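You operate a simulated robot arm through the tools that you are given. There is no shell and no other tool.

You run a simulated robot arm. Do the job below in one go: nothing can be reset, and whatever is moved stays where it is left.

## Task
Roll the lint off the shirt, then fold it with the blue flap.
Fine: the lint roller goes back where it stood; the flap ends flat, the shirt stays on the board; the striped shirt stays in the basket. Set down upright: lint roller.
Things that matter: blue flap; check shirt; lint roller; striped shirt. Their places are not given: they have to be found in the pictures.

Only the result counts: the job must be done as asked and must still hold three seconds after the hand-in. Knocking over, shifting, dropping, spilling or breaking anything else fails it. Flat cloth is picked up by pressing the open fingertips on it (5 to 10 N) and closing them slowly along it; thin cloth reads only 2 to 8 mm in the jaws.

## Robot
A 6-joint arm with a two-finger parallel gripper, fixed in place. Base frame: the origin is on the floor under the middle of its stand, x ahead of it, y to its left, z up; the work surface is at about z = 820. Readings come in mm, degrees, newtons and seconds.
With the tool pointing down near the work surface it reaches from about 300 to 660 mm from the base axis. Its first joint turns from -115.0 to 115.0 degrees. Payload 3.43 kg.
The TCP is the grasp point between the finger pads, 34 mm short of the fingertips. In the tool frame z runs along the fingers and y along their closing line. Largest opening 128 mm; finger width 24, thickness 12; the body of the gripper, 48 by 130 mm, starts 96 mm behind the TCP.
Orientation is that of the tool frame in the base frame, as a unit quaternion [x, y, z, w]. With the fingers straight down and closing along the base's y, the tool's x points along the base's -x, its y along +y and its z along -z.

## Interface
- The arm moves only by the tool play_rows. Its argument "targets" is one flat list of numbers, 7 for each row, row after row: the turn, a rotation vector about the tool's x, y, z in degrees, then the shift along the tool's x, y, z in mm, then the gripper command, from -1 (fully open) to 1 (shut), values between in proportion. In form: [rx, ry, rz, dx, dy, dz, gripper, rx, ry, rz, dx, dy, dz, gripper, ...]. A call has 1 to 20 rows; each row is the pose to reach, as a shift and turn from the pose commanded when the call began, along the tool's axes at that moment. A row lasts 0.2 s, in which the tool goes at most 50 mm and 8.6 degrees; a call with a longer step from one row to the next is refused whole, and so is a gripper value outside its range. Where a pose cannot be reached the arm comes as near as it can. A force on the tool above 50 N (or 10 N above the force at the start of the call, whichever is more), or a blocked arm, ends the call early, and 0.2 s more pass. Each finger travels about 153 mm/s and halts on what it meets, pressing with about 45 N; the grip force reading is that of the motor and also rises with nothing between the fingers. The clock runs only during rows and for 0.2 s after the last one: add rows that repeat a pose to give the fingers time. The reply holds the time, the measured pose of the TCP, the force on the tool along the base axes, the opening and the grip force, in the units named above and with some noise, with the torque about the TCP (base axes, N m) and any sound that the robot's microphone picked up.
- Cameras (640 x 400 px; columns grow to the right, rows downward): "scene" is fixed at [219.5, 651.7, 1420]; the picture's right is [-0.88, -0.48, 0.00], its down [-0.36, 0.66, -0.66] and it looks along [0.32, -0.58, -0.75] (base axes); focal length 275 px, centre (320, 200). "wrist" rides on the gripper at [76, -11, -160] in the tool frame; the picture's right is [0.15, 0.99, 0.00], its down [-0.88, 0.13, -0.46] and it looks along [-0.45, 0.07, 0.89] (tool axes); focal length 234 px, centre (320, 200).
- snapshot(camera): a new picture of that camera. The clock stands still meanwhile.
- move_column(by): slides the trunk up (or, below 0, down) by that many mm; the arm rides with it, the base frame stays. It gives what a move gives, with no picture.
- point_at(camera, pixels): there is no depth. For up to 12 entries [column, row, z] of the newest picture of that camera ("zoom" is the newest enlarged one), the place [x, y] in the base frame at which the ray of that pixel passes the height z, good to about 3 mm. The clock stands still meanwhile.
- inspect(camera, box): a new picture of the part [left, top, right, bottom] of that camera's present view, enlarged. The clock stands still meanwhile.
- sign_off(): hands the job in; it is judged then, once.

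Leave the gripper open and the arm clear of the work at the hand-in unless told otherwise.

The tools are called after "Request:" by a JSON object that holds its "method" and its "body". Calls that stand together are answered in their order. play_rows: Moves the arm, as the interface text tells. Its arguments: {"type":"object","properties":{"targets":{"type":"array"}},"required":["targets"]} The other tools are called the same way: move_column (by) moves the trunk up or down; snapshot (camera) takes a picture; point_at (camera, pixels) gives the place at which the rays of pixels pass given heights; inspect (camera, box) takes an enlarged picture of a part of a camera's view; sign_off () hands the job in.

At the start:

```text
clock: 0.0
ee_pos: [394.7, 301.1, 1156.8]
ee_rot: [0.0, 1.0, 0.0, 0.001]
wrist_force: [-0.1, 0.5, -0.7]
moment: [0.01, -0.03, -0.02]
grip_width: 127.7
grasp_force: 0.1
trunk travel left (down, up): [-875.0, 115.0]
```

scene: 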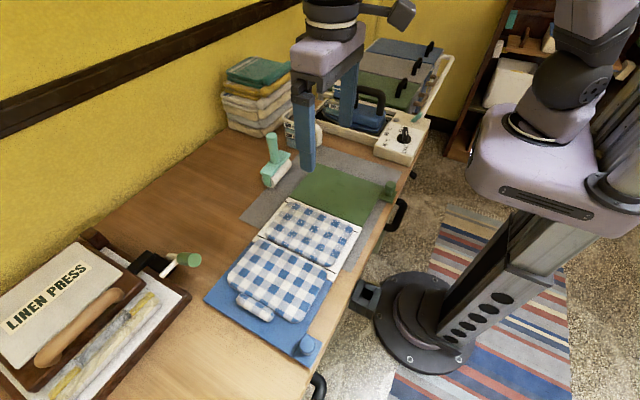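
wrist: 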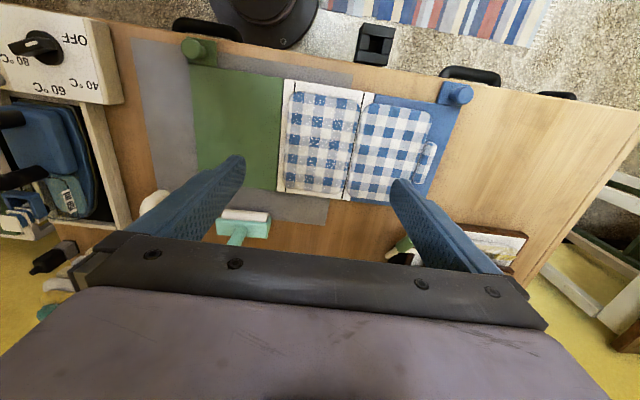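

I see the check shirt on a folding board, with a green flap on one side, a blue flap on the other, and the mint-coloured lint roller near pixel (272,165) in the scene view. I'll enlarge those areas before doing anything else.

Request:
{"method": "inspect", "body": {"camera": "scene", "box": [200, 120, 420, 370]}}

Request:
{"method": "inspect", "body": {"camera": "wrist", "box": [130, 30, 500, 260]}}

Request:
{"method": "inspect", "body": {"camera": "scene", "box": [230, 120, 330, 200]}}

```text
1.60 times, centred on (310, 245) of scene
```

zoom: 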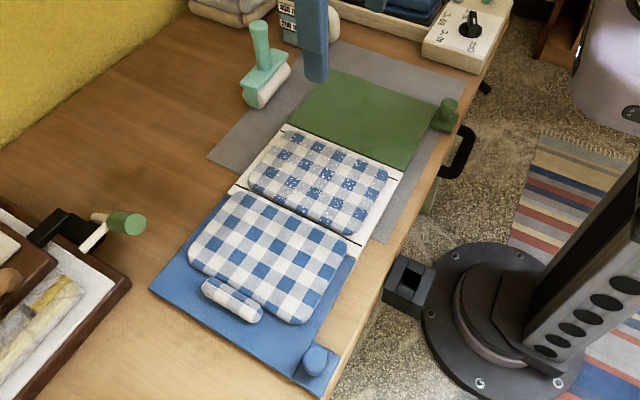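

```text
1.73 times, centred on (315, 145) of wrist
```

zoom: 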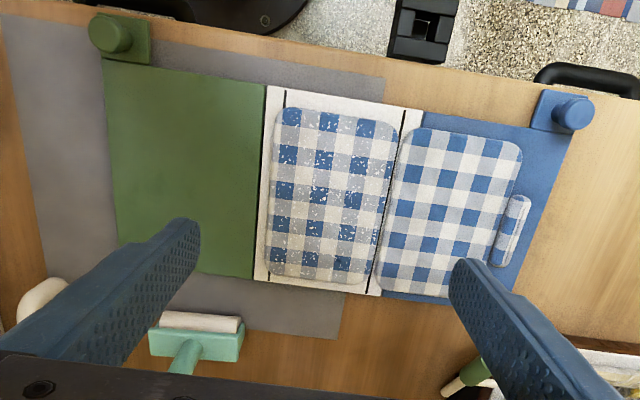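

```text
5.00 times, centred on (280, 160) of scene
```

zoom: 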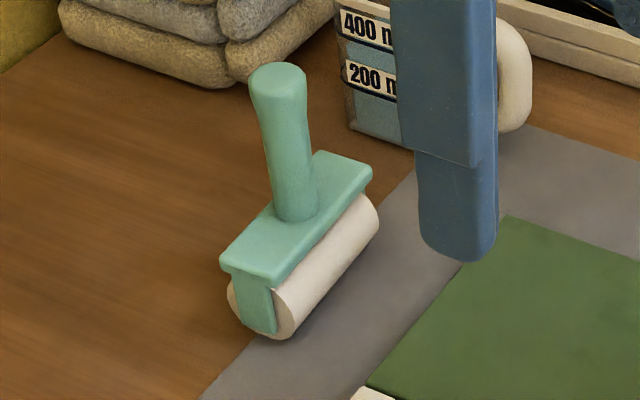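

The lint (white specks) is on the shirt half over the white centre panel. The other half and the sleeve lie on the blue flap, whose knob is near scene (305,345). I'll locate the roller parts from the zoom and the board corners from the wrist picture.

Request:
{"method": "point_at", "body": {"camera": "zoom", "pixels": [[278, 75, 940], [278, 75, 960], [295, 215, 870], [295, 215, 860], [248, 335, 820], [285, 340, 820], [375, 235, 830], [225, 268, 860], [368, 180, 860], [320, 155, 860], [275, 285, 860]]}}

Request:
{"method": "point_at", "body": {"camera": "wrist", "pixels": [[284, 80, 826], [375, 97, 826], [278, 190, 826], [350, 200, 826], [195, 66, 826], [197, 188, 826], [462, 95, 840], [468, 108, 826], [438, 105, 826], [430, 200, 826], [243, 215, 850], [197, 49, 850]]}}

```text
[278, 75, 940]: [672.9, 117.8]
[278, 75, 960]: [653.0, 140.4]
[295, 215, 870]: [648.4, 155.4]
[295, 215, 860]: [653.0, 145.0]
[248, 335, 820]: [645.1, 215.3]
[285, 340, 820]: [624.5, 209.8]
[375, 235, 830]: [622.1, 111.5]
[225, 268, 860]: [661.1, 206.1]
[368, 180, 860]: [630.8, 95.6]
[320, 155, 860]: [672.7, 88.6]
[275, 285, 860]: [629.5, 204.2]
```

```text
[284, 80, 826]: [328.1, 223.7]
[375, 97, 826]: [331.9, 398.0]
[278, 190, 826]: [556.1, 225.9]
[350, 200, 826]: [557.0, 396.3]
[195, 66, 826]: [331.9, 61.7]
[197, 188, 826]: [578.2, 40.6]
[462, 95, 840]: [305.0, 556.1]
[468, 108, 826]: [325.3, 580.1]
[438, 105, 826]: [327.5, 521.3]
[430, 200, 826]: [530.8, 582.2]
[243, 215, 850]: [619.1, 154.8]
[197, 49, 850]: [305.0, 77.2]
```

The roller stands at about (645,150) with its long side along y. The centre panel spans about y 224–398 and the blue flap about y 398–580, with its knob near (305,556). I'll move the open gripper high over towards the roller so the wrist camera can see it.

Request:
{"method": "play_rows", "body": {"targets": [0, 0, 0, -30, -25, 0, -1, 0, 0, 0, -60, -50, 0, -1, 0, 0, 0, -90, -75, 0, -1, 0, 0, 0, -120, -100, 0, -1, 0, 0, 0, -150, -125, 0, -1, 0, 0, 0, -180, -150, 0, -1, 0, 0, 0, -180, -150, 0, -1]}}

Request:
{"method": "snapshot", "body": {"camera": "wrist"}}

Request:
{"method": "snapshot", "body": {"camera": "scene"}}

```text
clock: 1.6
ee_pos: [575.5, 149.8, 1157.5]
ee_rot: [0.0, 1.0, 0.0, 0.0]
wrist_force: [-0.3, -1.0, -0.1]
moment: [-0.02, -0.04, -0.03]
grip_width: 128.2
grasp_force: 0.1
trunk travel left (down, up): [-875.0, 115.0]
```

```text
taken
```

wrist: 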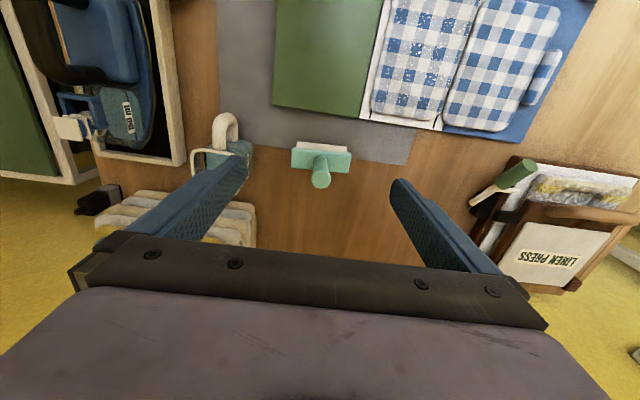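

```text
taken
```

scene: 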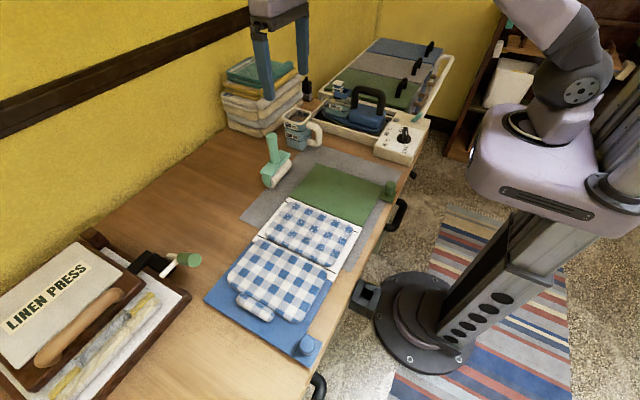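

The roller is at wrist (320,163) with its handle pointing up, and the measuring jug is beside it at (225,140), so I have to keep clear of that. I'll enlarge the roller in both cameras.

Request:
{"method": "inspect", "body": {"camera": "wrist", "box": [240, 110, 400, 210]}}

Request:
{"method": "point_at", "body": {"camera": "zoom", "pixels": [[320, 200, 865], [320, 200, 950]]}}

Request:
{"method": "inspect", "body": {"camera": "scene", "box": [230, 90, 350, 210]}}

```text
4.00 times, centred on (320, 160) of wrist
```

zoom: 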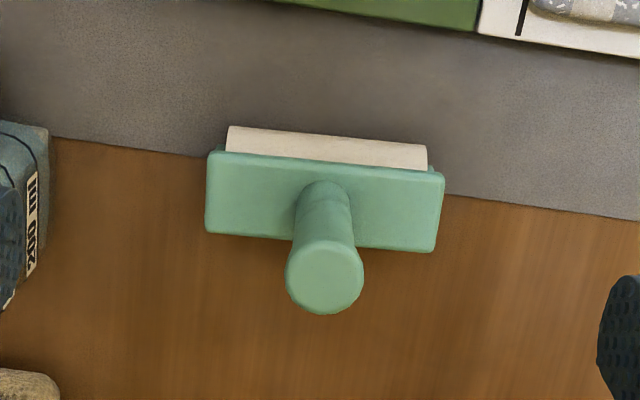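

```text
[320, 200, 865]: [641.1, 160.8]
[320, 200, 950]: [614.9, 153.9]
```

```text
3.33 times, centred on (290, 150) of scene
```

zoom: 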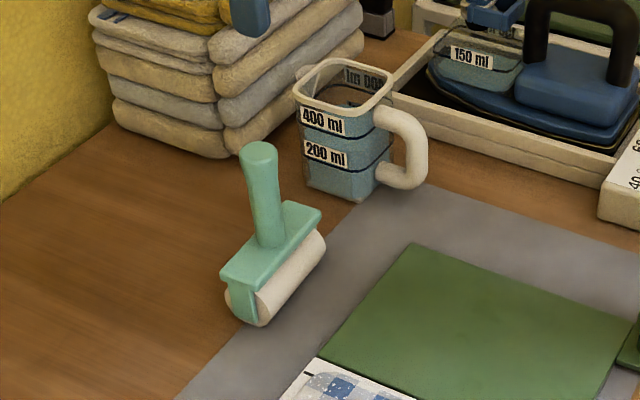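

I'll cross-check both views: the handle top is at wrist (321,178.8) and scene (271.4,135.6), and the plate centre is at wrist (320.5,160.5) and scene (275,163).

Request:
{"method": "point_at", "body": {"camera": "wrist", "pixels": [[321, 178.8, 920], [321, 178.8, 940], [321, 178.8, 960], [320.5, 160.5, 855], [320.5, 160.5, 870], [320.5, 160.5, 885], [292, 147.5, 870], [351, 153, 870], [348, 173, 870], [291.5, 168, 870], [297.5, 141.5, 840], [347, 147, 840]]}}

Request:
{"method": "point_at", "body": {"camera": "scene", "pixels": [[271.4, 135.6, 920], [271.4, 135.6, 940], [271.4, 135.6, 960], [275, 163, 855], [275, 163, 870], [275, 163, 885], [259.7, 171.6, 870], [272.6, 175.5, 870], [290.3, 153.6, 870], [279.5, 150.6, 870], [272, 187, 820], [262, 180, 820]]}}

```text
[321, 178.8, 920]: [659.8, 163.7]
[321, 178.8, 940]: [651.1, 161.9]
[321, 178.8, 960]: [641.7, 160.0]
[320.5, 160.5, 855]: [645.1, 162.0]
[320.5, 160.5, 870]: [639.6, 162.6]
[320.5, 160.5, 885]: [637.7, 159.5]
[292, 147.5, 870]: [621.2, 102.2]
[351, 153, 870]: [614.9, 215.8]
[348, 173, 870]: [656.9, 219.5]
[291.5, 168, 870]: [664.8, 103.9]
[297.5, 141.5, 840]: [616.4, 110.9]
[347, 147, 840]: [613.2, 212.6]
```

```text
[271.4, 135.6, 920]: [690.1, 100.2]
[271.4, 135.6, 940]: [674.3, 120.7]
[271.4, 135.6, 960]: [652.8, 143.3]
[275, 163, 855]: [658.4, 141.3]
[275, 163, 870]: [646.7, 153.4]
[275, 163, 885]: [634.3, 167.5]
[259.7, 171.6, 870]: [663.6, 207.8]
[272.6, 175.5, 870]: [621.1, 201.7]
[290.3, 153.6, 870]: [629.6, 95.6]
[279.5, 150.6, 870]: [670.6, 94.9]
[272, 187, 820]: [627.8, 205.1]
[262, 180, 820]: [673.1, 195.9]
```

From the two views the handle top is at about (637,159,973), the plate top is at about z 878, and the roller axis is turned about 4° from y. I'll go above the handle with the jaws at about 80 mm and turned to match, then check.

Request:
{"method": "play_rows", "body": {"targets": [0, 0, -1, -16, 2.5, 20, -0.25, 0, 0, -2, -32, 5, 40, -0.25, 0, 0, -3, -48, 7.5, 65, -0.25, 0, 0, -4, -63.5, 10, 97, -0.25, 0, 0, -4, -63.5, 10, 97, -0.25]}}

Request:
{"method": "snapshot", "body": {"camera": "wrist"}}

Request:
{"method": "inspect", "body": {"camera": "scene", "box": [230, 90, 350, 210]}}

```text
clock: 2.8
ee_pos: [630.3, 158.8, 1058.2]
ee_rot: [-0.035, 0.999, 0.0, 0.001]
wrist_force: [-0.5, 0.8, -0.7]
moment: [-0.01, 0.0, 0.0]
grip_width: 79.8
grasp_force: 0.0
out of reach, approached as far as the arm can: row 4, 5
trunk travel left (down, up): [-875.0, 115.0]
```

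```text
taken
```

wrist: 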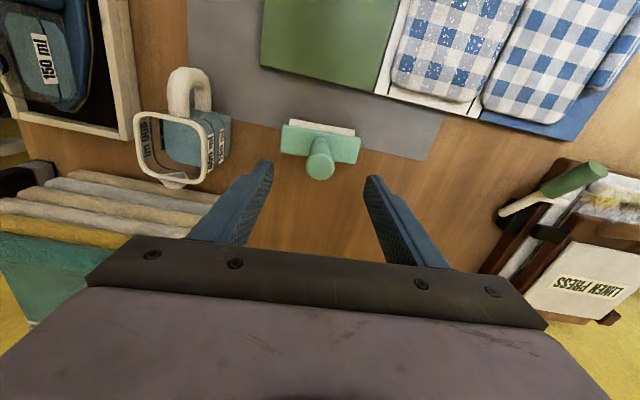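

```text
3.33 times, centred on (290, 150) of scene
```

zoom: 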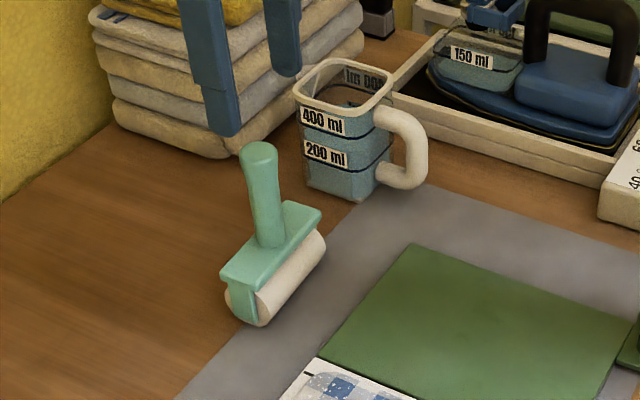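

The arm stopped 8 mm short, at (630,159). I'll measure the handle top again from this closer view, at wrist (321,167).

Request:
{"method": "inspect", "body": {"camera": "wrist", "box": [260, 100, 390, 200]}}

Request:
{"method": "point_at", "body": {"camera": "wrist", "pixels": [[320.5, 168, 965], [320.5, 168, 973], [320.5, 168, 980], [320.5, 143, 870], [320.5, 143, 878], [283, 126, 878], [360, 137, 878], [355, 163, 878], [281, 152, 878]]}}

```text
4.00 times, centred on (325, 150) of wrist
```

zoom: 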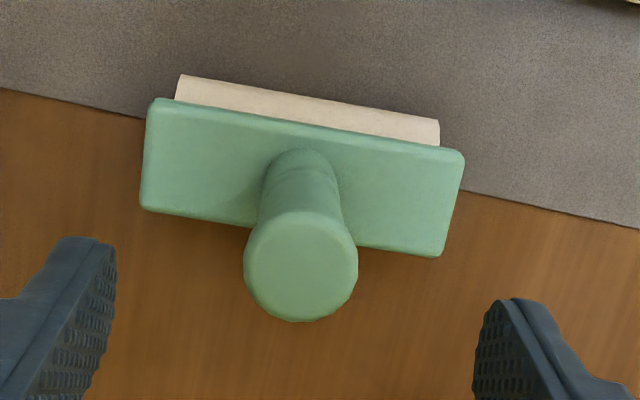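

```text
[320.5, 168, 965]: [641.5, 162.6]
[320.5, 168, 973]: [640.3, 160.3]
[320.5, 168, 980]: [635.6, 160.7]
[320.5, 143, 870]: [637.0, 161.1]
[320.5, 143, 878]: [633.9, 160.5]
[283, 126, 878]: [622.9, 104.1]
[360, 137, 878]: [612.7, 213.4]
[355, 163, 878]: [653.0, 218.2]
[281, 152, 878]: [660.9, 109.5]
```

The plate centre reads about (637,161) and the handle about (637,160.5), which matches. Next I'll descend part way between the open fingers, with nothing touching, and see whether the reach improves lower down.

Request:
{"method": "play_rows", "body": {"targets": [0, 0, -0.3, 0, 0.5, 20, -0.25, 0, 0, -0.5, 0, 1, 40, -0.25, 0, 0, -0.5, 0, 1, 60, -0.25, 0, 0, -0.5, 0, 1, 60, -0.25]}}

```text
clock: 3.8
ee_pos: [635.8, 160.9, 998.9]
ee_rot: [-0.04, 0.999, 0.0, -0.001]
wrist_force: [0.1, 0.1, 0.1]
moment: [-0.02, -0.02, 0.0]
grip_width: 80.0
grasp_force: 0.2
out of reach, approached as far as the arm can: row 2, 3, 4
trunk travel left (down, up): [-875.0, 115.0]
```

The reach grew to x 635.8 at z 999. I'll keep going down to TCP z ≈ 930, which puts the fingertips at about 896, above the plate at 878.

Request:
{"method": "play_rows", "body": {"targets": [0, 0, 0, 0, 0, 20, -0.25, 0, 0, 0, 0, 0, 40, -0.25, 0, 0, 0, 0, 0, 60, -0.25, 0, 0, 0, 0, 0, 68, -0.25, 0, 0, 0, 0, 0, 68, -0.25]}}

Request:
{"method": "snapshot", "body": {"camera": "wrist"}}

Request:
{"method": "inspect", "body": {"camera": "scene", "box": [230, 90, 350, 210]}}

```text
clock: 5.0
ee_pos: [637.8, 162.4, 931.0]
ee_rot: [-0.039, 0.999, 0.0, -0.001]
wrist_force: [-0.3, 0.5, 0.0]
moment: [-0.04, 0.02, 0.01]
grip_width: 80.0
grasp_force: 0.0
trunk travel left (down, up): [-875.0, 115.0]
```

```text
taken
```

wrist: 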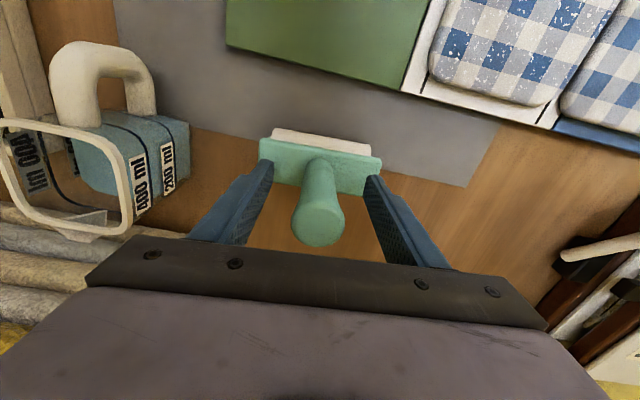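

```text
3.33 times, centred on (290, 150) of scene
```

zoom: 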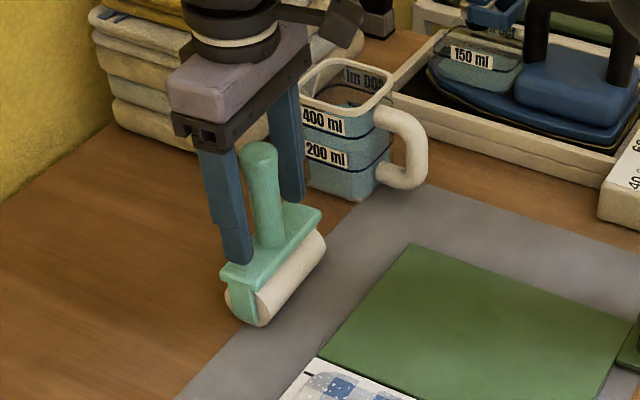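

The handle stands midway between the fingers, at wrist cols 290–345 with finger edges at 265 and 370, and the tips are just above the plate. I'll close slowly on it here and record this pose (637.8,162.4,931.0) as the return pose.

Request:
{"method": "play_rows", "body": {"targets": [0, 0, 0, 0, 0, 0, 0.0, 0, 0, 0, 0, 0, 0, 0.3, 0, 0, 0, 0, 0, 0, 0.5, 0, 0, 0, 0, 0, 0, 0.6, 0, 0, 0, 0, 0, 0, 0.8, 0, 0, 0, 0, 0, 0, 1, 0, 0, 0, 0, 0, 0, 1]}}

Request:
{"method": "snapshot", "body": {"camera": "wrist"}}

Request:
{"method": "inspect", "body": {"camera": "scene", "box": [230, 90, 350, 210]}}

```text
clock: 6.6
ee_pos: [637.0, 161.9, 929.2]
ee_rot: [-0.039, 0.999, 0.0, -0.001]
wrist_force: [0.4, 0.4, 0.5]
moment: [0.11, -0.04, -0.05]
grip_width: 25.8
grasp_force: 44.9
trunk travel left (down, up): [-875.0, 115.0]
```

```text
taken
```

wrist: 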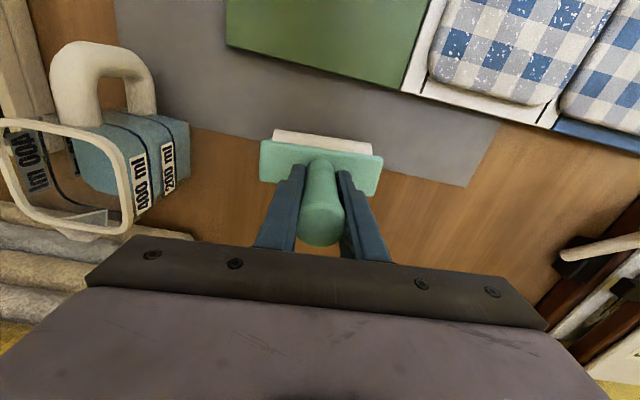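

```text
3.33 times, centred on (290, 150) of scene
```

zoom: 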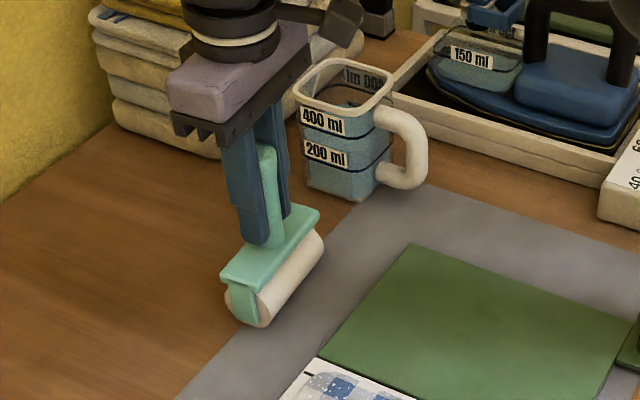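

I have the handle, at 25.8 mm width and 45 N. Next I'll lift 80 mm, carry the roller inwards over the lint half of the shirt, and straighten its axis to y. The target is TCP (445,280,1010).

Request:
{"method": "play_rows", "body": {"targets": [0, 0, 0, 0, 0, -20, 1, 0, 0, 0, 0, 0, -40, 1, 0, 0, 0.5, 20, 10, -60, 1, 0, 0, 1, 45, 30, -80, 1, 0, 0, 1.6, 75, 52, -80, 1, 0, 0, 2.3, 105, 75, -80, 1, 0, 0, 3.1, 135, 98, -80, 1, 0, 0, 4, 162, 118, -80, 1, 0, 0, 4.5, 182.2, 132.6, -80, 1, 0, 0, 4.5, 182.2, 132.6, -80, 1]}}

Request:
{"method": "snapshot", "body": {"camera": "wrist"}}

Request:
{"method": "snapshot", "body": {"camera": "scene"}}

```text
clock: 8.8
ee_pos: [592.6, 263.8, 1036.0]
ee_rot: [0.0, 1.0, -0.002, -0.001]
wrist_force: [0.1, -0.5, -3.4]
moment: [0.01, -0.02, 0.0]
grip_width: 25.9
grasp_force: 44.5
out of reach, approached as far as the arm can: row 3, 4, 5, 6, 7, 8, 9, 10
trunk travel left (down, up): [-875.0, 115.0]
```

```text
taken
```

wrist: 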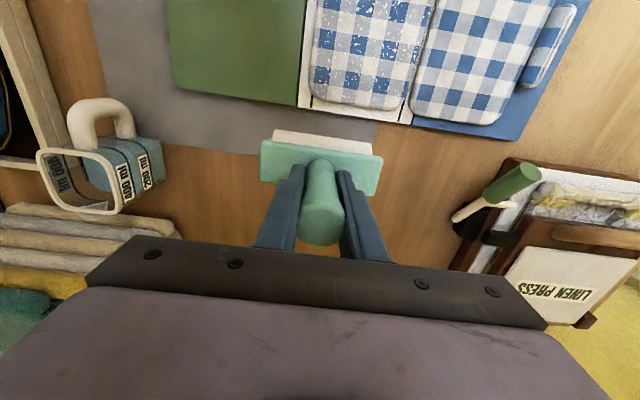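

```text
taken
```

scene: 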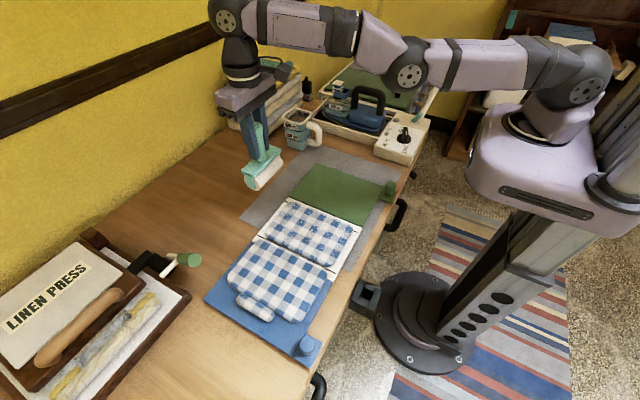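

The roller is held and clear, but the arm stayed almost fully stretched at (593,264,1036) instead of coming in. I'll hold a few rows with no shift to see whether it keeps converging to the target.

Request:
{"method": "play_rows", "body": {"targets": [0, 0, 0, 0, 0, 0, 1, 0, 0, 0, 0, 0, 0, 1]}}

```text
clock: 9.4
ee_pos: [591.3, 264.1, 1034.7]
ee_rot: [0.0, 1.0, -0.002, -0.001]
wrist_force: [-1.0, 0.1, -2.7]
moment: [-0.02, 0.0, -0.01]
grip_width: 25.7
grasp_force: 45.0
trunk travel left (down, up): [-875.0, 115.0]
```

The commanded pose is now the measured one. I'll try a pure inward move of 40 mm in small steps.

Request:
{"method": "play_rows", "body": {"targets": [0, 0, 0, 10, 0, 0, 1, 0, 0, 0, 20, 0, 0, 1, 0, 0, 0, 30, 0, 0, 1, 0, 0, 0, 40, 0, 0, 1, 0, 0, 0, 40, 0, 0, 1]}}

```text
clock: 10.6
ee_pos: [584.8, 274.7, 1047.3]
ee_rot: [0.0, 1.0, -0.001, -0.001]
wrist_force: [0.0, 0.4, -2.5]
moment: [0.0, -0.01, -0.01]
grip_width: 25.8
grasp_force: 44.9
out of reach, approached as far as the arm can: row 1, 2, 3, 4, 5
trunk travel left (down, up): [-875.0, 115.0]
```

The stretched elbow is locking the motion. The reach sphere is wider lower down, so I'll go straight down 70 mm to get inside it. The table there is free and the roller bottom stays near z 865. After that I'll come inwards.

Request:
{"method": "play_rows", "body": {"targets": [0, 0, 0, 0, 0, 15, 1, 0, 0, 0, 0, 0, 30, 1, 0, 0, 0, 0, 0, 45, 1, 0, 0, 0, 0, 0, 60, 1, 0, 0, 0, 0, 0, 70, 1, 0, 0, 0, 0, 0, 70, 1]}}

```text
clock: 12.0
ee_pos: [590.9, 278.4, 978.9]
ee_rot: [0.0, 1.0, -0.002, 0.0]
wrist_force: [0.4, 0.0, -2.4]
moment: [0.02, -0.06, 0.01]
grip_width: 25.6
grasp_force: 44.7
out of reach, approached as far as the arm can: row 3, 4, 5, 6
trunk travel left (down, up): [-875.0, 115.0]
```

Still on the limit. I'll look at the arm's posture in the scene camera to understand what is binding.

Request:
{"method": "inspect", "body": {"camera": "scene", "box": [180, 0, 640, 260]}}

Request:
{"method": "snapshot", "body": {"camera": "wrist"}}

```text
1.39 times, centred on (410, 130) of scene
```

zoom: 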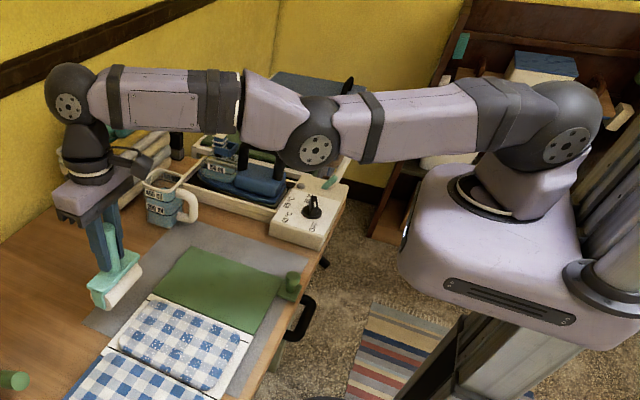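

```text
taken
```

wrist: 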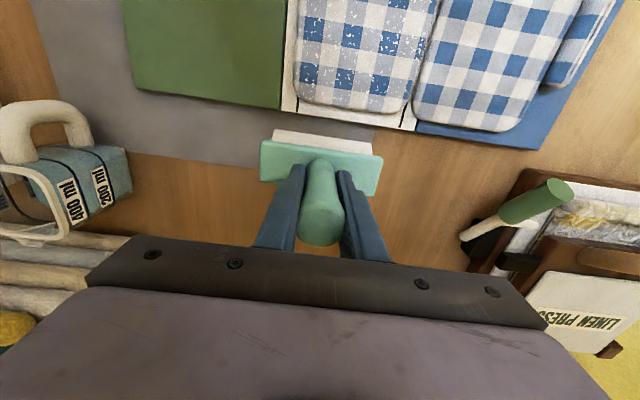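

By my reconstruction the elbow has sagged to the wrong side of straight: shoulder z≈1199, elbow ≈1183, wrist ≈1225. To flip it back I'll raise the trunk 100 mm, stretch outwards while moving down so the elbow straightens and bends upwards, then come in. First the trunk goes up with the roller held in free air.

Request:
{"method": "move_column", "body": {"by": 100}}

```text
clock: 13.3
ee_pos: [589.8, 279.3, 1080.9]
ee_rot: [0.0, 1.0, -0.001, -0.001]
wrist_force: [0.7, -0.3, -3.3]
moment: [0.0, 0.01, -0.02]
grip_width: 26.1
grasp_force: 45.2
trunk travel left (down, up): [-975.0, 15.0]
```

Now the outward-and-down sweep, ending with a slight pull inwards. The roller bottom stays above z 865.

Request:
{"method": "play_rows", "body": {"targets": [0, 0, 0, -9, 4.3, 5, 1, 0, 0, 0, -12, 5.6, 15, 1, 0, 0, 0, -12, 5.6, 25, 1, 0, 0, 0, -12, 5.6, 35, 1, 0, 0, 0, -12, 5.6, 45, 1, 0, 0, 0, -12, 5.6, 55, 1, 0, 0, 0, -12, 5.6, 65, 1, 0, 0, 0, -12, 5.6, 75, 1, 0, 0, 0, -12, 5.6, 85, 1, 0, 0, 0, -6, 3, 93, 1, 0, 0, 0, 0, 0, 100, 1, 0, 0, 0, 10, -4.3, 104, 1, 0, 0, 0, 20, -9, 106, 1, 0, 0, 0, 30, -13, 106, 1, 0, 0, 0, 30, -13, 106, 1]}}

```text
clock: 16.5
ee_pos: [586.5, 279.0, 970.0]
ee_rot: [0.0, 1.0, -0.001, -0.003]
wrist_force: [-0.7, 0.4, -3.1]
moment: [0.02, -0.01, 0.01]
grip_width: 25.6
grasp_force: 44.6
out of reach, approached as far as the arm can: row 1, 2, 3, 4, 5, 6, 7, 8, 9, 10, 12, 13, 14, 15
trunk travel left (down, up): [-975.0, 15.0]
```

Still stuck on the inward part. I'll check the posture again.

Request:
{"method": "inspect", "body": {"camera": "scene", "box": [180, 0, 640, 260]}}

```text
1.39 times, centred on (410, 130) of scene
```

zoom: 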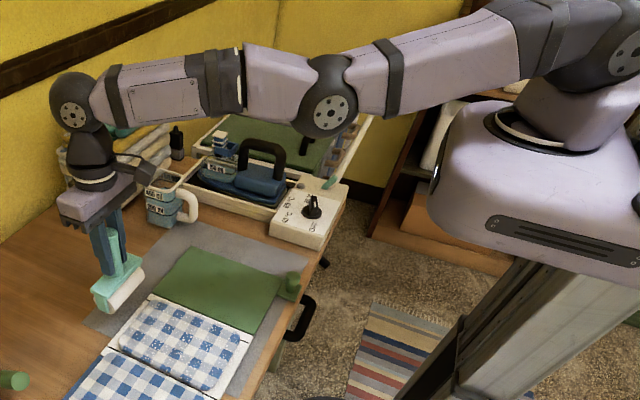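

The elbow is still about 10° on the wrong side, and the earlier downward steps were too small to tip it over. Now I'll go up 120 mm, stretch hard outwards to straighten, then take large downward steps while easing inwards, so the elbow bends up.

Request:
{"method": "play_rows", "body": {"targets": [0, 0, 0, -5, 2.4, -40, 1, 0, 0, 0, -12, 5.7, -80, 1, 0, 0, 0, -20, 9.5, -120, 1, 0, 0, 0, -25.3, 12, -120, 1, 0, 0, 0, -25.3, 12, -120, 1, 0, 0, 0, -25.3, 12, -120, 1, 0, 0, 0, -25.3, 12, -120, 1, 0, 0, 0, -7, 3.4, -75, 1, 0, 0, 0, -1, 0.5, -28, 1, 0, 0, 0, 14, -6.7, 5, 1, 0, 0, 0, 30, -14, 8, 1, 0, 0, 0, 30, -14, 8, 1]}}

```text
clock: 19.1
ee_pos: [553.9, 263.7, 961.1]
ee_rot: [0.0, 1.0, -0.002, -0.001]
wrist_force: [0.0, 1.0, -3.0]
moment: [-0.02, 0.03, -0.02]
grip_width: 25.6
grasp_force: 44.7
out of reach, approached as far as the arm can: row 2, 3, 4, 5, 6, 7
trunk travel left (down, up): [-975.0, 15.0]
```

It worked: the arm reached (554,264,961) with no reach warning at the end. I'll raise a little and continue inwards to above the middle of the lint half.

Request:
{"method": "play_rows", "body": {"targets": [0, 0, 0, 8, 0, -25, 1, 0, 0, 0, 38, 5, -45, 1, 0, 0, 0, 73, 10, -50, 1, 0, 0, 0, 108, 16, -50, 1, 0, 0, 0, 108, 16, -50, 1]}}

Request:
{"method": "snapshot", "body": {"camera": "scene"}}

Request:
{"method": "snapshot", "body": {"camera": "wrist"}}

```text
clock: 20.3
ee_pos: [449.6, 280.7, 1013.5]
ee_rot: [0.0, 1.0, -0.001, -0.002]
wrist_force: [0.2, 0.6, -3.6]
moment: [0.03, 0.0, 0.03]
grip_width: 25.7
grasp_force: 44.8
trunk travel left (down, up): [-975.0, 15.0]
```

```text
taken
```

scene: 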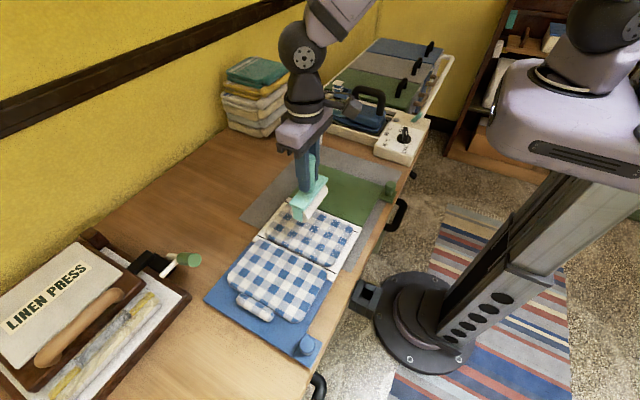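

```text
taken
```

wrist: 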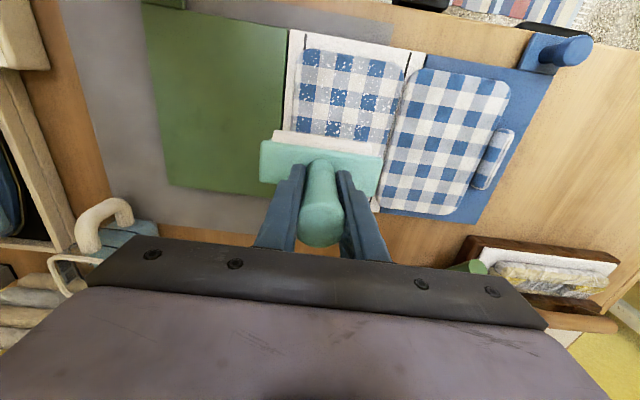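

The elbow is bent upwards again and the roller is at (450,281,1013). To gain reach margin for the far edge of the shirt, I'll raise the arm 60 mm and then lower the trunk 50 mm.

Request:
{"method": "play_rows", "body": {"targets": [0, 0, 0, 0, 0, -30, 1, 0, 0, 0, 0, 0, -60, 1, 0, 0, 0, 0, 0, -60, 1]}}

Request:
{"method": "move_column", "body": {"by": -50}}

Request:
{"method": "snapshot", "body": {"camera": "wrist"}}

Request:
{"method": "inspect", "body": {"camera": "scene", "box": [200, 170, 400, 370]}}

```text
clock: 21.1
ee_pos: [449.3, 280.1, 1075.1]
ee_rot: [0.0, 1.0, 0.0, -0.002]
wrist_force: [0.6, 0.6, -2.9]
moment: [0.01, 0.01, 0.01]
grip_width: 26.0
grasp_force: 44.7
trunk travel left (down, up): [-975.0, 15.0]
```

```text
clock: 22.1
ee_pos: [449.4, 280.2, 1026.1]
ee_rot: [0.001, 1.0, -0.002, -0.002]
wrist_force: [0.5, 0.0, -2.3]
moment: [0.02, 0.03, 0.02]
grip_width: 25.8
grasp_force: 45.2
trunk travel left (down, up): [-925.0, 65.0]
```

```text
taken
```

wrist: 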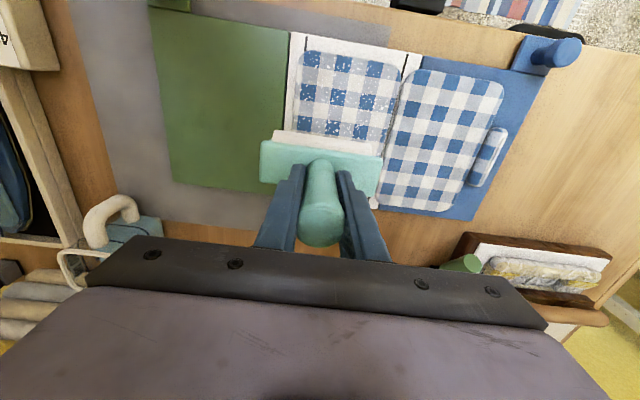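

```text
2.00 times, centred on (300, 270) of scene
```

zoom: 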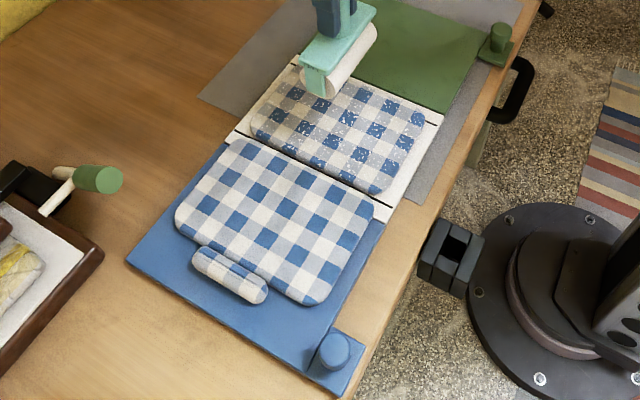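

I'll measure the extents of the lint half, the hinge lines and the knob on this zoom.

Request:
{"method": "point_at", "body": {"camera": "zoom", "pixels": [[250, 132, 835], [376, 193, 835], [427, 118, 835], [238, 131, 826], [392, 208, 826], [441, 125, 826], [334, 350, 850], [334, 340, 850], [333, 395, 826], [126, 263, 826], [178, 215, 835], [305, 303, 835]]}}

Request:
{"method": "point_at", "body": {"camera": "wrist", "pixels": [[301, 53, 835], [404, 63, 835], [409, 75, 835], [500, 82, 835], [506, 130, 835], [468, 182, 835], [458, 205, 835], [382, 198, 835], [565, 52, 850], [545, 50, 826], [545, 72, 826], [416, 60, 826]]}}

```text
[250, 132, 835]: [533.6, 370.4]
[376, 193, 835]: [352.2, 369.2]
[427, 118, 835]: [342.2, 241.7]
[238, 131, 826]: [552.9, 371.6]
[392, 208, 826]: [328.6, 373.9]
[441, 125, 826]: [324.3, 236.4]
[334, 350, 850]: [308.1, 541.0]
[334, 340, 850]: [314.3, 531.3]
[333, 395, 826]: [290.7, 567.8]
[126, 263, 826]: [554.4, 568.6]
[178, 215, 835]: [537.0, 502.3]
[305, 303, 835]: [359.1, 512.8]
```

```text
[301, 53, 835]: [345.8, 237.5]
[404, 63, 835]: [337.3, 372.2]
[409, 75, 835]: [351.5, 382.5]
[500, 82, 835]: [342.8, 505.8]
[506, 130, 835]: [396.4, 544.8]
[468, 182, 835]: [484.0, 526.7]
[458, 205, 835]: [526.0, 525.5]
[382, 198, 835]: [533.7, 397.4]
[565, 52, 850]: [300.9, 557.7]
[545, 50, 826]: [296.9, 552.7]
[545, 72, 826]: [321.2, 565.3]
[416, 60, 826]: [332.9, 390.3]
```

The lint half spans about x 340–545 and y 240–372. The roller is about 102 mm wide, so I'll do two lanes centred at y ≈ 285 and 328. First I'll go above the near end of lane 1, (352,285), to TCP z ≈ 975.

Request:
{"method": "play_rows", "body": {"targets": [0, 0, 0, 30, 1, 5, 1, 0, 0, 0, 60, 3, 20, 1, 0, 0, 0, 90, 5, 35, 1, 0, 0, 0, 97, 5, 51, 1, 0, 0, 0, 97, 5, 51, 1]}}

Request:
{"method": "inspect", "body": {"camera": "scene", "box": [240, 170, 400, 310]}}

```text
clock: 23.2
ee_pos: [352.8, 286.0, 975.7]
ee_rot: [0.0, 1.0, 0.0, -0.001]
wrist_force: [0.7, 1.1, -3.1]
moment: [0.01, 0.01, -0.03]
grip_width: 25.8
grasp_force: 45.0
trunk travel left (down, up): [-925.0, 65.0]
```

```text
2.86 times, centred on (320, 240) of scene
```

zoom: 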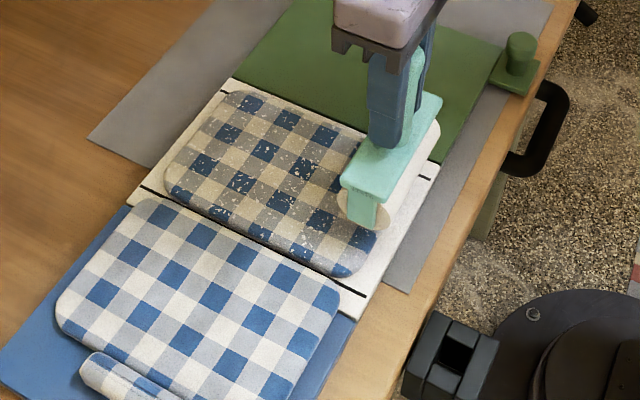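

The roller is over the near end with some clearance left. I'll lower it gently in small steps and watch the force.

Request:
{"method": "play_rows", "body": {"targets": [0, 0, 0, 0, 0, 4, 1, 0, 0, 0, 0, 0, 8, 1, 0, 0, 0, 0, 0, 12, 1, 0, 0, 0, 0, 0, 15, 1]}}

```text
clock: 24.2
ee_pos: [352.5, 286.6, 960.8]
ee_rot: [0.0, 1.0, 0.0, -0.001]
wrist_force: [-0.3, 0.4, -3.1]
moment: [-0.02, 0.01, 0.02]
grip_width: 25.9
grasp_force: 44.9
trunk travel left (down, up): [-925.0, 65.0]
```

No contact yet (force z −3 N, which is the roller's weight). I'll go down further in 2 mm steps.

Request:
{"method": "play_rows", "body": {"targets": [0, 0, 0, 0, 0, 2, 1, 0, 0, 0, 0, 0, 4, 1, 0, 0, 0, 0, 0, 6, 1]}}

Request:
{"method": "inspect", "body": {"camera": "scene", "box": [270, 180, 370, 280]}}

```text
clock: 25.1
ee_pos: [352.3, 284.6, 955.9]
ee_rot: [-0.001, 1.0, 0.0, 0.0]
wrist_force: [-1.9, -2.3, 13.2]
moment: [-0.07, 0.18, -0.01]
grip_width: 26.2
grasp_force: 45.4
trunk travel left (down, up): [-925.0, 65.0]
```

```text
4.00 times, centred on (320, 230) of scene
```

zoom: 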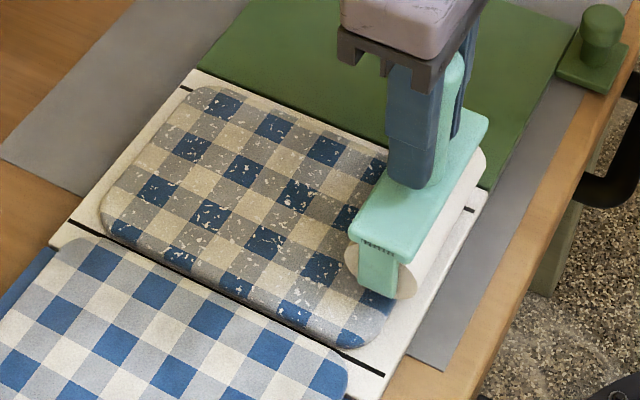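

Contact at z ≈ 956 with about 16 N of press. I'll ease off 1 mm and roll lane 1 slowly outwards in x to about 542.

Request:
{"method": "play_rows", "body": {"targets": [0, 0, 0, 0, 0, -1, 1, 0, 0, 0, -12, 0, -1, 1, 0, 0, 0, -24, 0, -1, 1, 0, 0, 0, -36, 0, -1, 1, 0, 0, 0, -48, 0, -1, 1, 0, 0, 0, -60, 0, -1, 1, 0, 0, 0, -72, 0, -1, 1, 0, 0, 0, -84, 0, -1, 1, 0, 0, 0, -96, 0, -1, 1]}}

Request:
{"method": "inspect", "body": {"camera": "scene", "box": [250, 170, 390, 300]}}

```text
clock: 27.1
ee_pos: [447.3, 284.6, 956.6]
ee_rot: [0.001, 1.0, 0.0, 0.0]
wrist_force: [-6.1, 1.1, 13.7]
moment: [0.18, 0.69, -0.04]
grip_width: 25.7
grasp_force: 44.8
trunk travel left (down, up): [-925.0, 65.0]
```

```text
3.08 times, centred on (320, 235) of scene
```

zoom: 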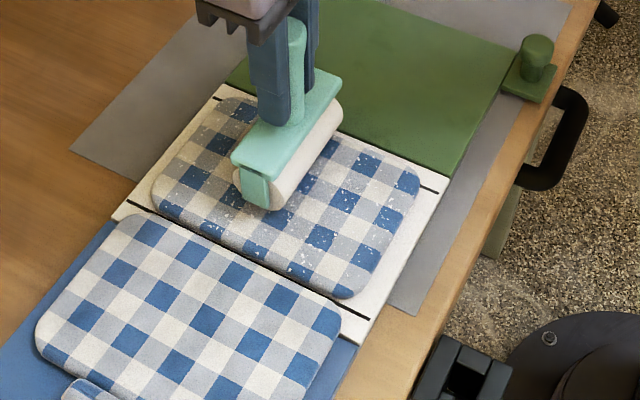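

The lane behind the roller looks cleaner and the shirt hasn't moved. The drag is 6 N, so I'll lighten by 0.7 mm and continue to the far end.

Request:
{"method": "play_rows", "body": {"targets": [0, 0, 0, -12, 0, -0.7, 1, 0, 0, 0, -24, 0, -0.7, 1, 0, 0, 0, -36, 0, -0.7, 1, 0, 0, 0, -48, 0, -0.7, 1, 0, 0, 0, -60, 0, -0.7, 1, 0, 0, 0, -72, 0, -0.7, 1, 0, 0, 0, -84, 0, -0.7, 1, 0, 0, 0, -92, 0, -0.7, 1]}}

Request:
{"method": "inspect", "body": {"camera": "scene", "box": [250, 170, 390, 300]}}

Request:
{"method": "snapshot", "body": {"camera": "wrist"}}

```text
clock: 28.9
ee_pos: [539.6, 284.2, 956.0]
ee_rot: [0.0, 1.0, 0.0, -0.001]
wrist_force: [-7.1, 0.5, 13.6]
moment: [0.34, 0.9, 0.05]
grip_width: 26.1
grasp_force: 44.6
trunk travel left (down, up): [-925.0, 65.0]
```

```text
3.08 times, centred on (320, 235) of scene
```

zoom: 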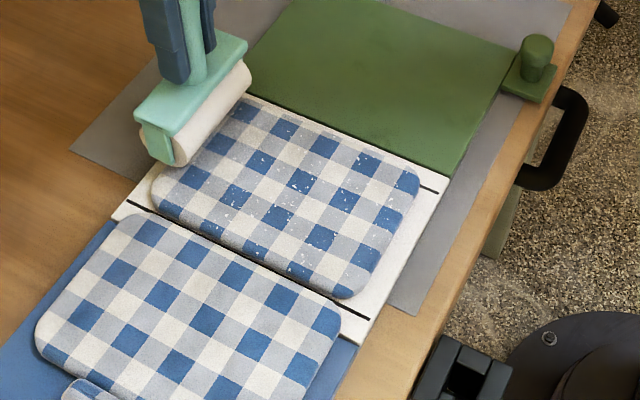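

```text
taken
```

wrist: 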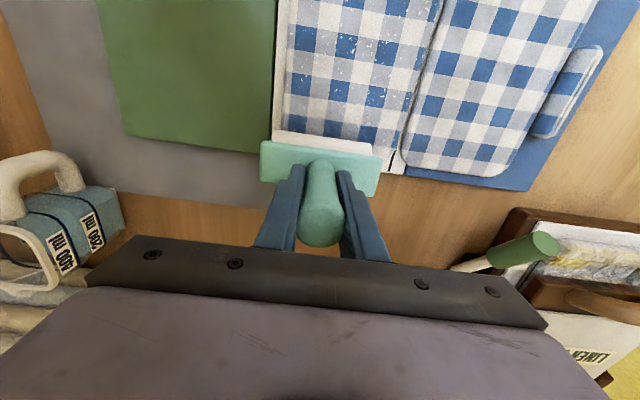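

Much of the lane is cleaned, but some specks remain. I'll roll back over the same lane to x ≈ 348.

Request:
{"method": "play_rows", "body": {"targets": [0, 0, 0, 12, 0, 0, 1, 0, 0, 0, 24, 0, 0, 1, 0, 0, 0, 36, 0, 0, 1, 0, 0, 0, 48, 0, 0, 1, 0, 0, 0, 60, 0, 0, 1, 0, 0, 0, 72, 0, 0, 1, 0, 0, 0, 84, 0, 0, 1, 0, 0, 0, 96, 0, 0, 1, 0, 0, 0, 108, 0, 0, 1, 0, 0, 0, 120, 0, 0, 1, 0, 0, 0, 132, 0, 0, 1, 0, 0, 0, 144, 0, 0, 1, 0, 0, 0, 156, 0, 0, 1, 0, 0, 0, 168, 0, 0, 1, 0, 0, 0, 180, 0, 0, 1, 0, 0, 0, 190, 0, 0, 1, 0, 0, 0, 195, 0, 0, 1]}}

Request:
{"method": "inspect", "body": {"camera": "scene", "box": [250, 170, 390, 300]}}

```text
clock: 32.5
ee_pos: [344.4, 285.1, 956.8]
ee_rot: [0.0, 1.0, -0.002, -0.002]
wrist_force: [-0.3, -0.7, -3.0]
moment: [0.0, 0.01, -0.02]
grip_width: 25.9
grasp_force: 45.0
trunk travel left (down, up): [-925.0, 65.0]
```

```text
3.08 times, centred on (320, 235) of scene
```

zoom: 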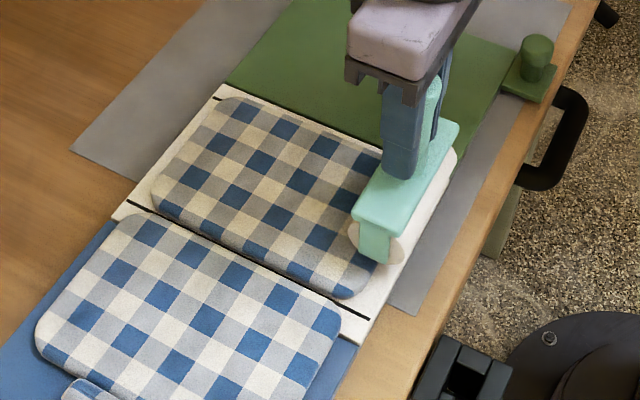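

The lint seems to be gone, even outside the lane. I'll lift the roller 60 mm, move it off towards the green side and inspect the whole half.

Request:
{"method": "play_rows", "body": {"targets": [0, 0, 0, 0, 0, -20, 1, 0, 0, 0, 0, 0, -40, 1, 0, 0, 0, -10, -30, -60, 1, 0, 0, 0, -30, -70, -60, 1, 0, 0, 0, -60, -105, -60, 1, 0, 0, 0, -60, -105, -60, 1]}}

Request:
{"method": "inspect", "body": {"camera": "scene", "box": [250, 185, 370, 275]}}

Request:
{"method": "snapshot", "body": {"camera": "wrist"}}

```text
clock: 33.9
ee_pos: [408.5, 182.7, 1014.7]
ee_rot: [0.0, 1.0, -0.001, -0.001]
wrist_force: [-0.7, -0.4, -1.4]
moment: [-0.03, 0.03, -0.02]
grip_width: 25.8
grasp_force: 45.5
trunk travel left (down, up): [-925.0, 65.0]
```

```text
4.44 times, centred on (310, 230) of scene
```

zoom: 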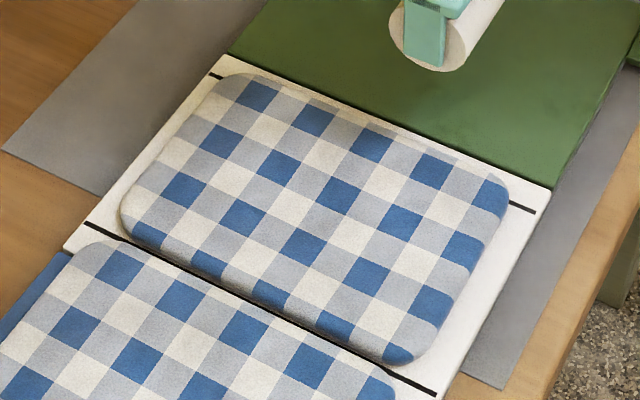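

```text
taken
```

wrist: 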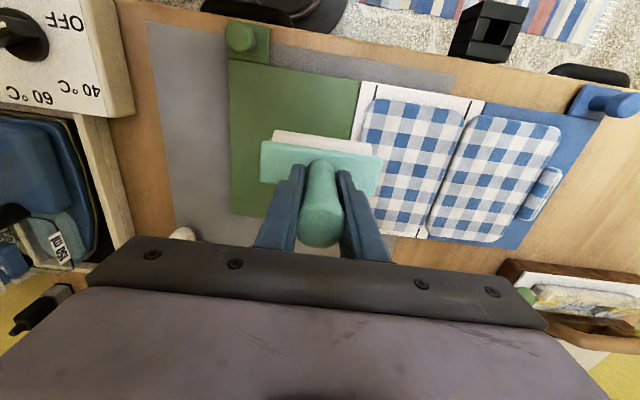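

The shirt half is clean and still in place. Next I'll bring the roller back towards its spot: first to (600,164,~990) with its original 4.5° turn, staying inside reach.

Request:
{"method": "play_rows", "body": {"targets": [0, 0, -0.5, -30, -3, 0, 1, 0, 0, -1, -65, -6, 0, 1, 0, 0, -2, -100, -9, 5, 1, 0, 0, -3, -135, -13, 10, 1, 0, 0, -4, -165, -16, 18, 1, 0, 0, -4.5, -191, -18.7, 24, 1, 0, 0, -4.5, -191, -18.7, 24, 1]}}

```text
clock: 35.5
ee_pos: [595.7, 161.7, 990.7]
ee_rot: [-0.039, 0.999, -0.001, -0.002]
wrist_force: [0.2, 0.5, -1.8]
moment: [0.01, -0.03, 0.0]
grip_width: 25.8
grasp_force: 44.5
trunk travel left (down, up): [-925.0, 65.0]
```

I'll take another reading to settle the pose.

Request:
{"method": "play_rows", "body": {"targets": [0, 0, 0, 0, 0, 0, 1]}}

```text
clock: 35.9
ee_pos: [596.0, 161.1, 990.9]
ee_rot: [-0.039, 0.999, -0.001, -0.002]
wrist_force: [-0.7, 0.1, -2.4]
moment: [-0.01, -0.02, 0.02]
grip_width: 25.6
grasp_force: 45.2
trunk travel left (down, up): [-925.0, 65.0]
```

It's steady at (596,161.4,991). Now the last 41 mm outwards to the recorded spot (637.4,162.1), at z ≈ 981.

Request:
{"method": "play_rows", "body": {"targets": [0, 0, 0, -12, -0.7, 4, 1, 0, 0, 0, -24, -1.4, 8, 1, 0, 0, 0, -34, -2, 10, 1, 0, 0, 0, -39, -2.3, 10, 1, 0, 0, 0, -41.4, -2.5, 10, 1, 0, 0, 0, -41.4, -2.5, 10, 1]}}

Request:
{"method": "inspect", "body": {"camera": "scene", "box": [230, 90, 350, 210]}}

Request:
{"method": "snapshot", "body": {"camera": "wrist"}}

```text
clock: 37.2
ee_pos: [636.4, 162.0, 980.7]
ee_rot: [-0.039, 0.999, -0.001, -0.002]
wrist_force: [0.3, 1.7, -2.8]
moment: [0.02, -0.02, 0.02]
grip_width: 25.8
grasp_force: 45.0
trunk travel left (down, up): [-925.0, 65.0]
```

```text
3.33 times, centred on (290, 150) of scene
```

zoom: 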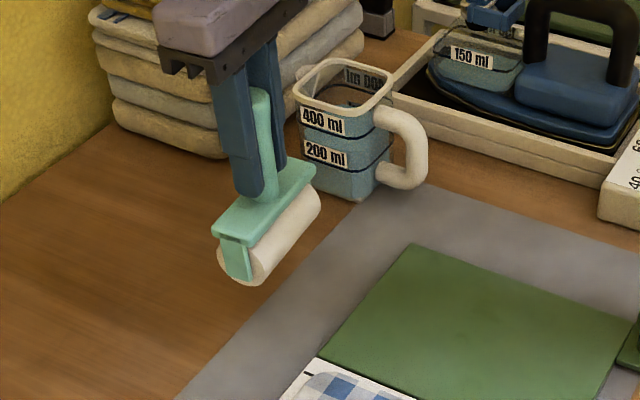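

```text
taken
```

wrist: 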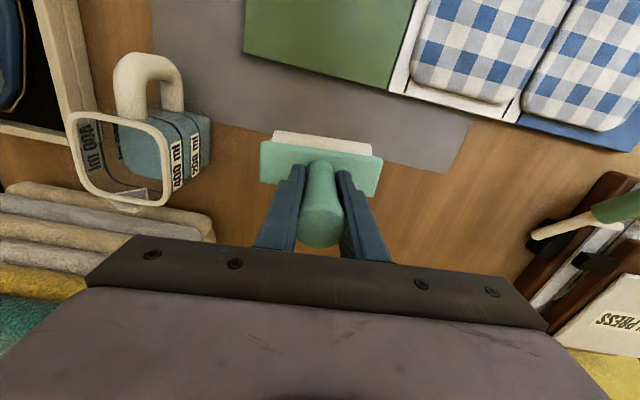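

It's within about 1 mm of the recorded spot and no reach warning came up. I'll lower it with the trunk by 44 mm, keeping the arm still.

Request:
{"method": "move_column", "body": {"by": -44}}

```text
clock: 38.1
ee_pos: [636.5, 160.4, 937.2]
ee_rot: [-0.039, 0.999, -0.001, -0.002]
wrist_force: [0.0, 0.1, -2.2]
moment: [0.03, 0.02, -0.01]
grip_width: 25.8
grasp_force: 45.5
trunk travel left (down, up): [-881.0, 109.0]
```

It's 7 mm above the recorded height. I'll lower 5 mm more.

Request:
{"method": "move_column", "body": {"by": -5}}

```text
clock: 38.7
ee_pos: [636.3, 160.9, 932.2]
ee_rot: [-0.039, 0.999, -0.001, -0.001]
wrist_force: [-0.1, -0.3, -2.7]
moment: [-0.02, 0.03, -0.04]
grip_width: 26.0
grasp_force: 44.9
trunk travel left (down, up): [-876.0, 114.0]
```

Still no contact. I'll go down in 1 mm trunk steps.

Request:
{"method": "move_column", "body": {"by": -1.5}}

```text
clock: 39.2
ee_pos: [636.0, 161.6, 931.2]
ee_rot: [-0.039, 0.999, -0.001, -0.001]
wrist_force: [0.2, -0.1, -3.2]
moment: [0.01, 0.01, -0.01]
grip_width: 25.5
grasp_force: 44.8
trunk travel left (down, up): [-874.0, 115.0]
```

Request:
{"method": "move_column", "body": {"by": -1}}

```text
clock: 39.7
ee_pos: [638.2, 161.9, 930.2]
ee_rot: [-0.039, 0.999, 0.0, -0.001]
wrist_force: [-1.1, -0.2, -0.5]
moment: [0.11, -0.01, 0.05]
grip_width: 25.8
grasp_force: 45.2
trunk travel left (down, up): [-874.0, 116.0]
```

First light touch: the force rose to −0.5 N. One more small step will seat it.

Request:
{"method": "move_column", "body": {"by": -0.7}}

Request:
{"method": "inspect", "body": {"camera": "scene", "box": [230, 90, 350, 210]}}

```text
clock: 40.2
ee_pos: [636.0, 160.5, 930.4]
ee_rot: [-0.04, 0.999, 0.0, -0.001]
wrist_force: [-0.7, -0.1, 3.7]
moment: [0.29, 0.03, 0.02]
grip_width: 25.9
grasp_force: 45.3
trunk travel left (down, up): [-873.0, 117.0]
```

```text
3.33 times, centred on (290, 150) of scene
```

zoom: 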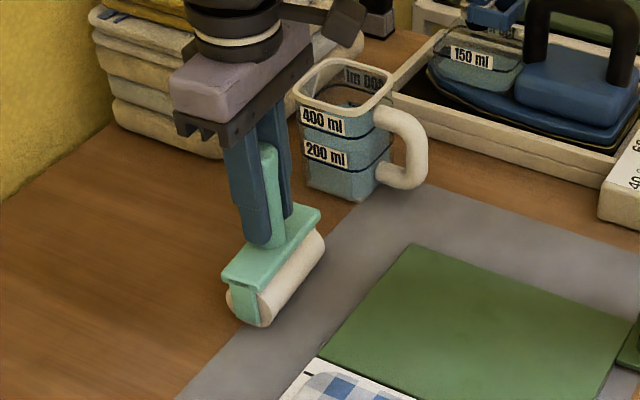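

The roller is seated (about +6 N) and looks upright on its old spot. I'll open the fingers gradually.

Request:
{"method": "play_rows", "body": {"targets": [0, 0, 0, 0, 0, 0, 0.55, 0, 0, 0, 0, 0, 0, 0.45, 0, 0, 0, 0, 0, 0, 0.2, 0, 0, 0, 0, 0, 0, -0.1, 0, 0, 0, 0, 0, 0, -0.25, 0, 0, 0, 0, 0, 0, -0.25]}}

Request:
{"method": "inspect", "body": {"camera": "scene", "box": [230, 90, 350, 210]}}

Request:
{"method": "snapshot", "body": {"camera": "wrist"}}

```text
clock: 41.6
ee_pos: [636.6, 162.5, 928.7]
ee_rot: [-0.04, 0.999, -0.001, -0.001]
wrist_force: [-0.1, -1.0, 0.7]
moment: [0.03, -0.03, 0.0]
grip_width: 80.0
grasp_force: 0.0
trunk travel left (down, up): [-873.0, 117.0]
```

```text
3.33 times, centred on (290, 150) of scene
```

zoom: 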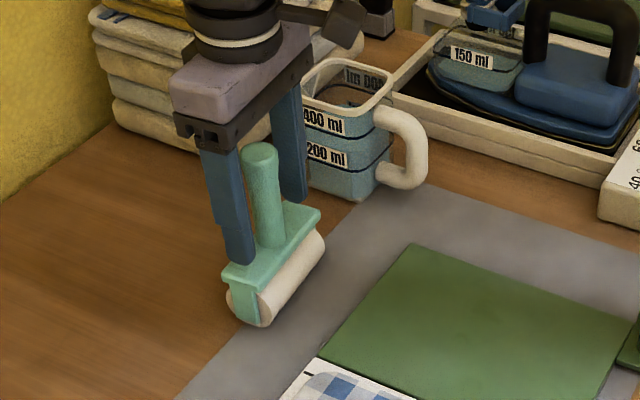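

```text
taken
```

wrist: 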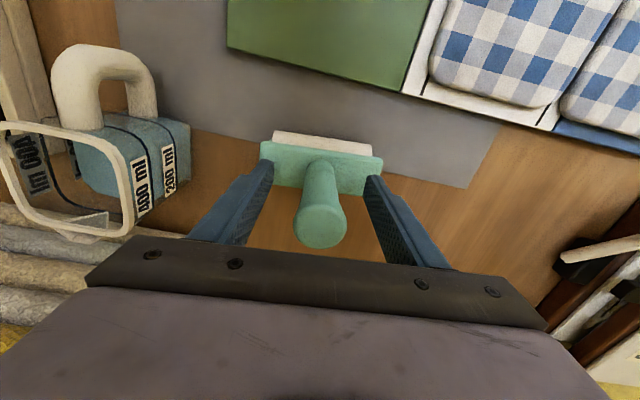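

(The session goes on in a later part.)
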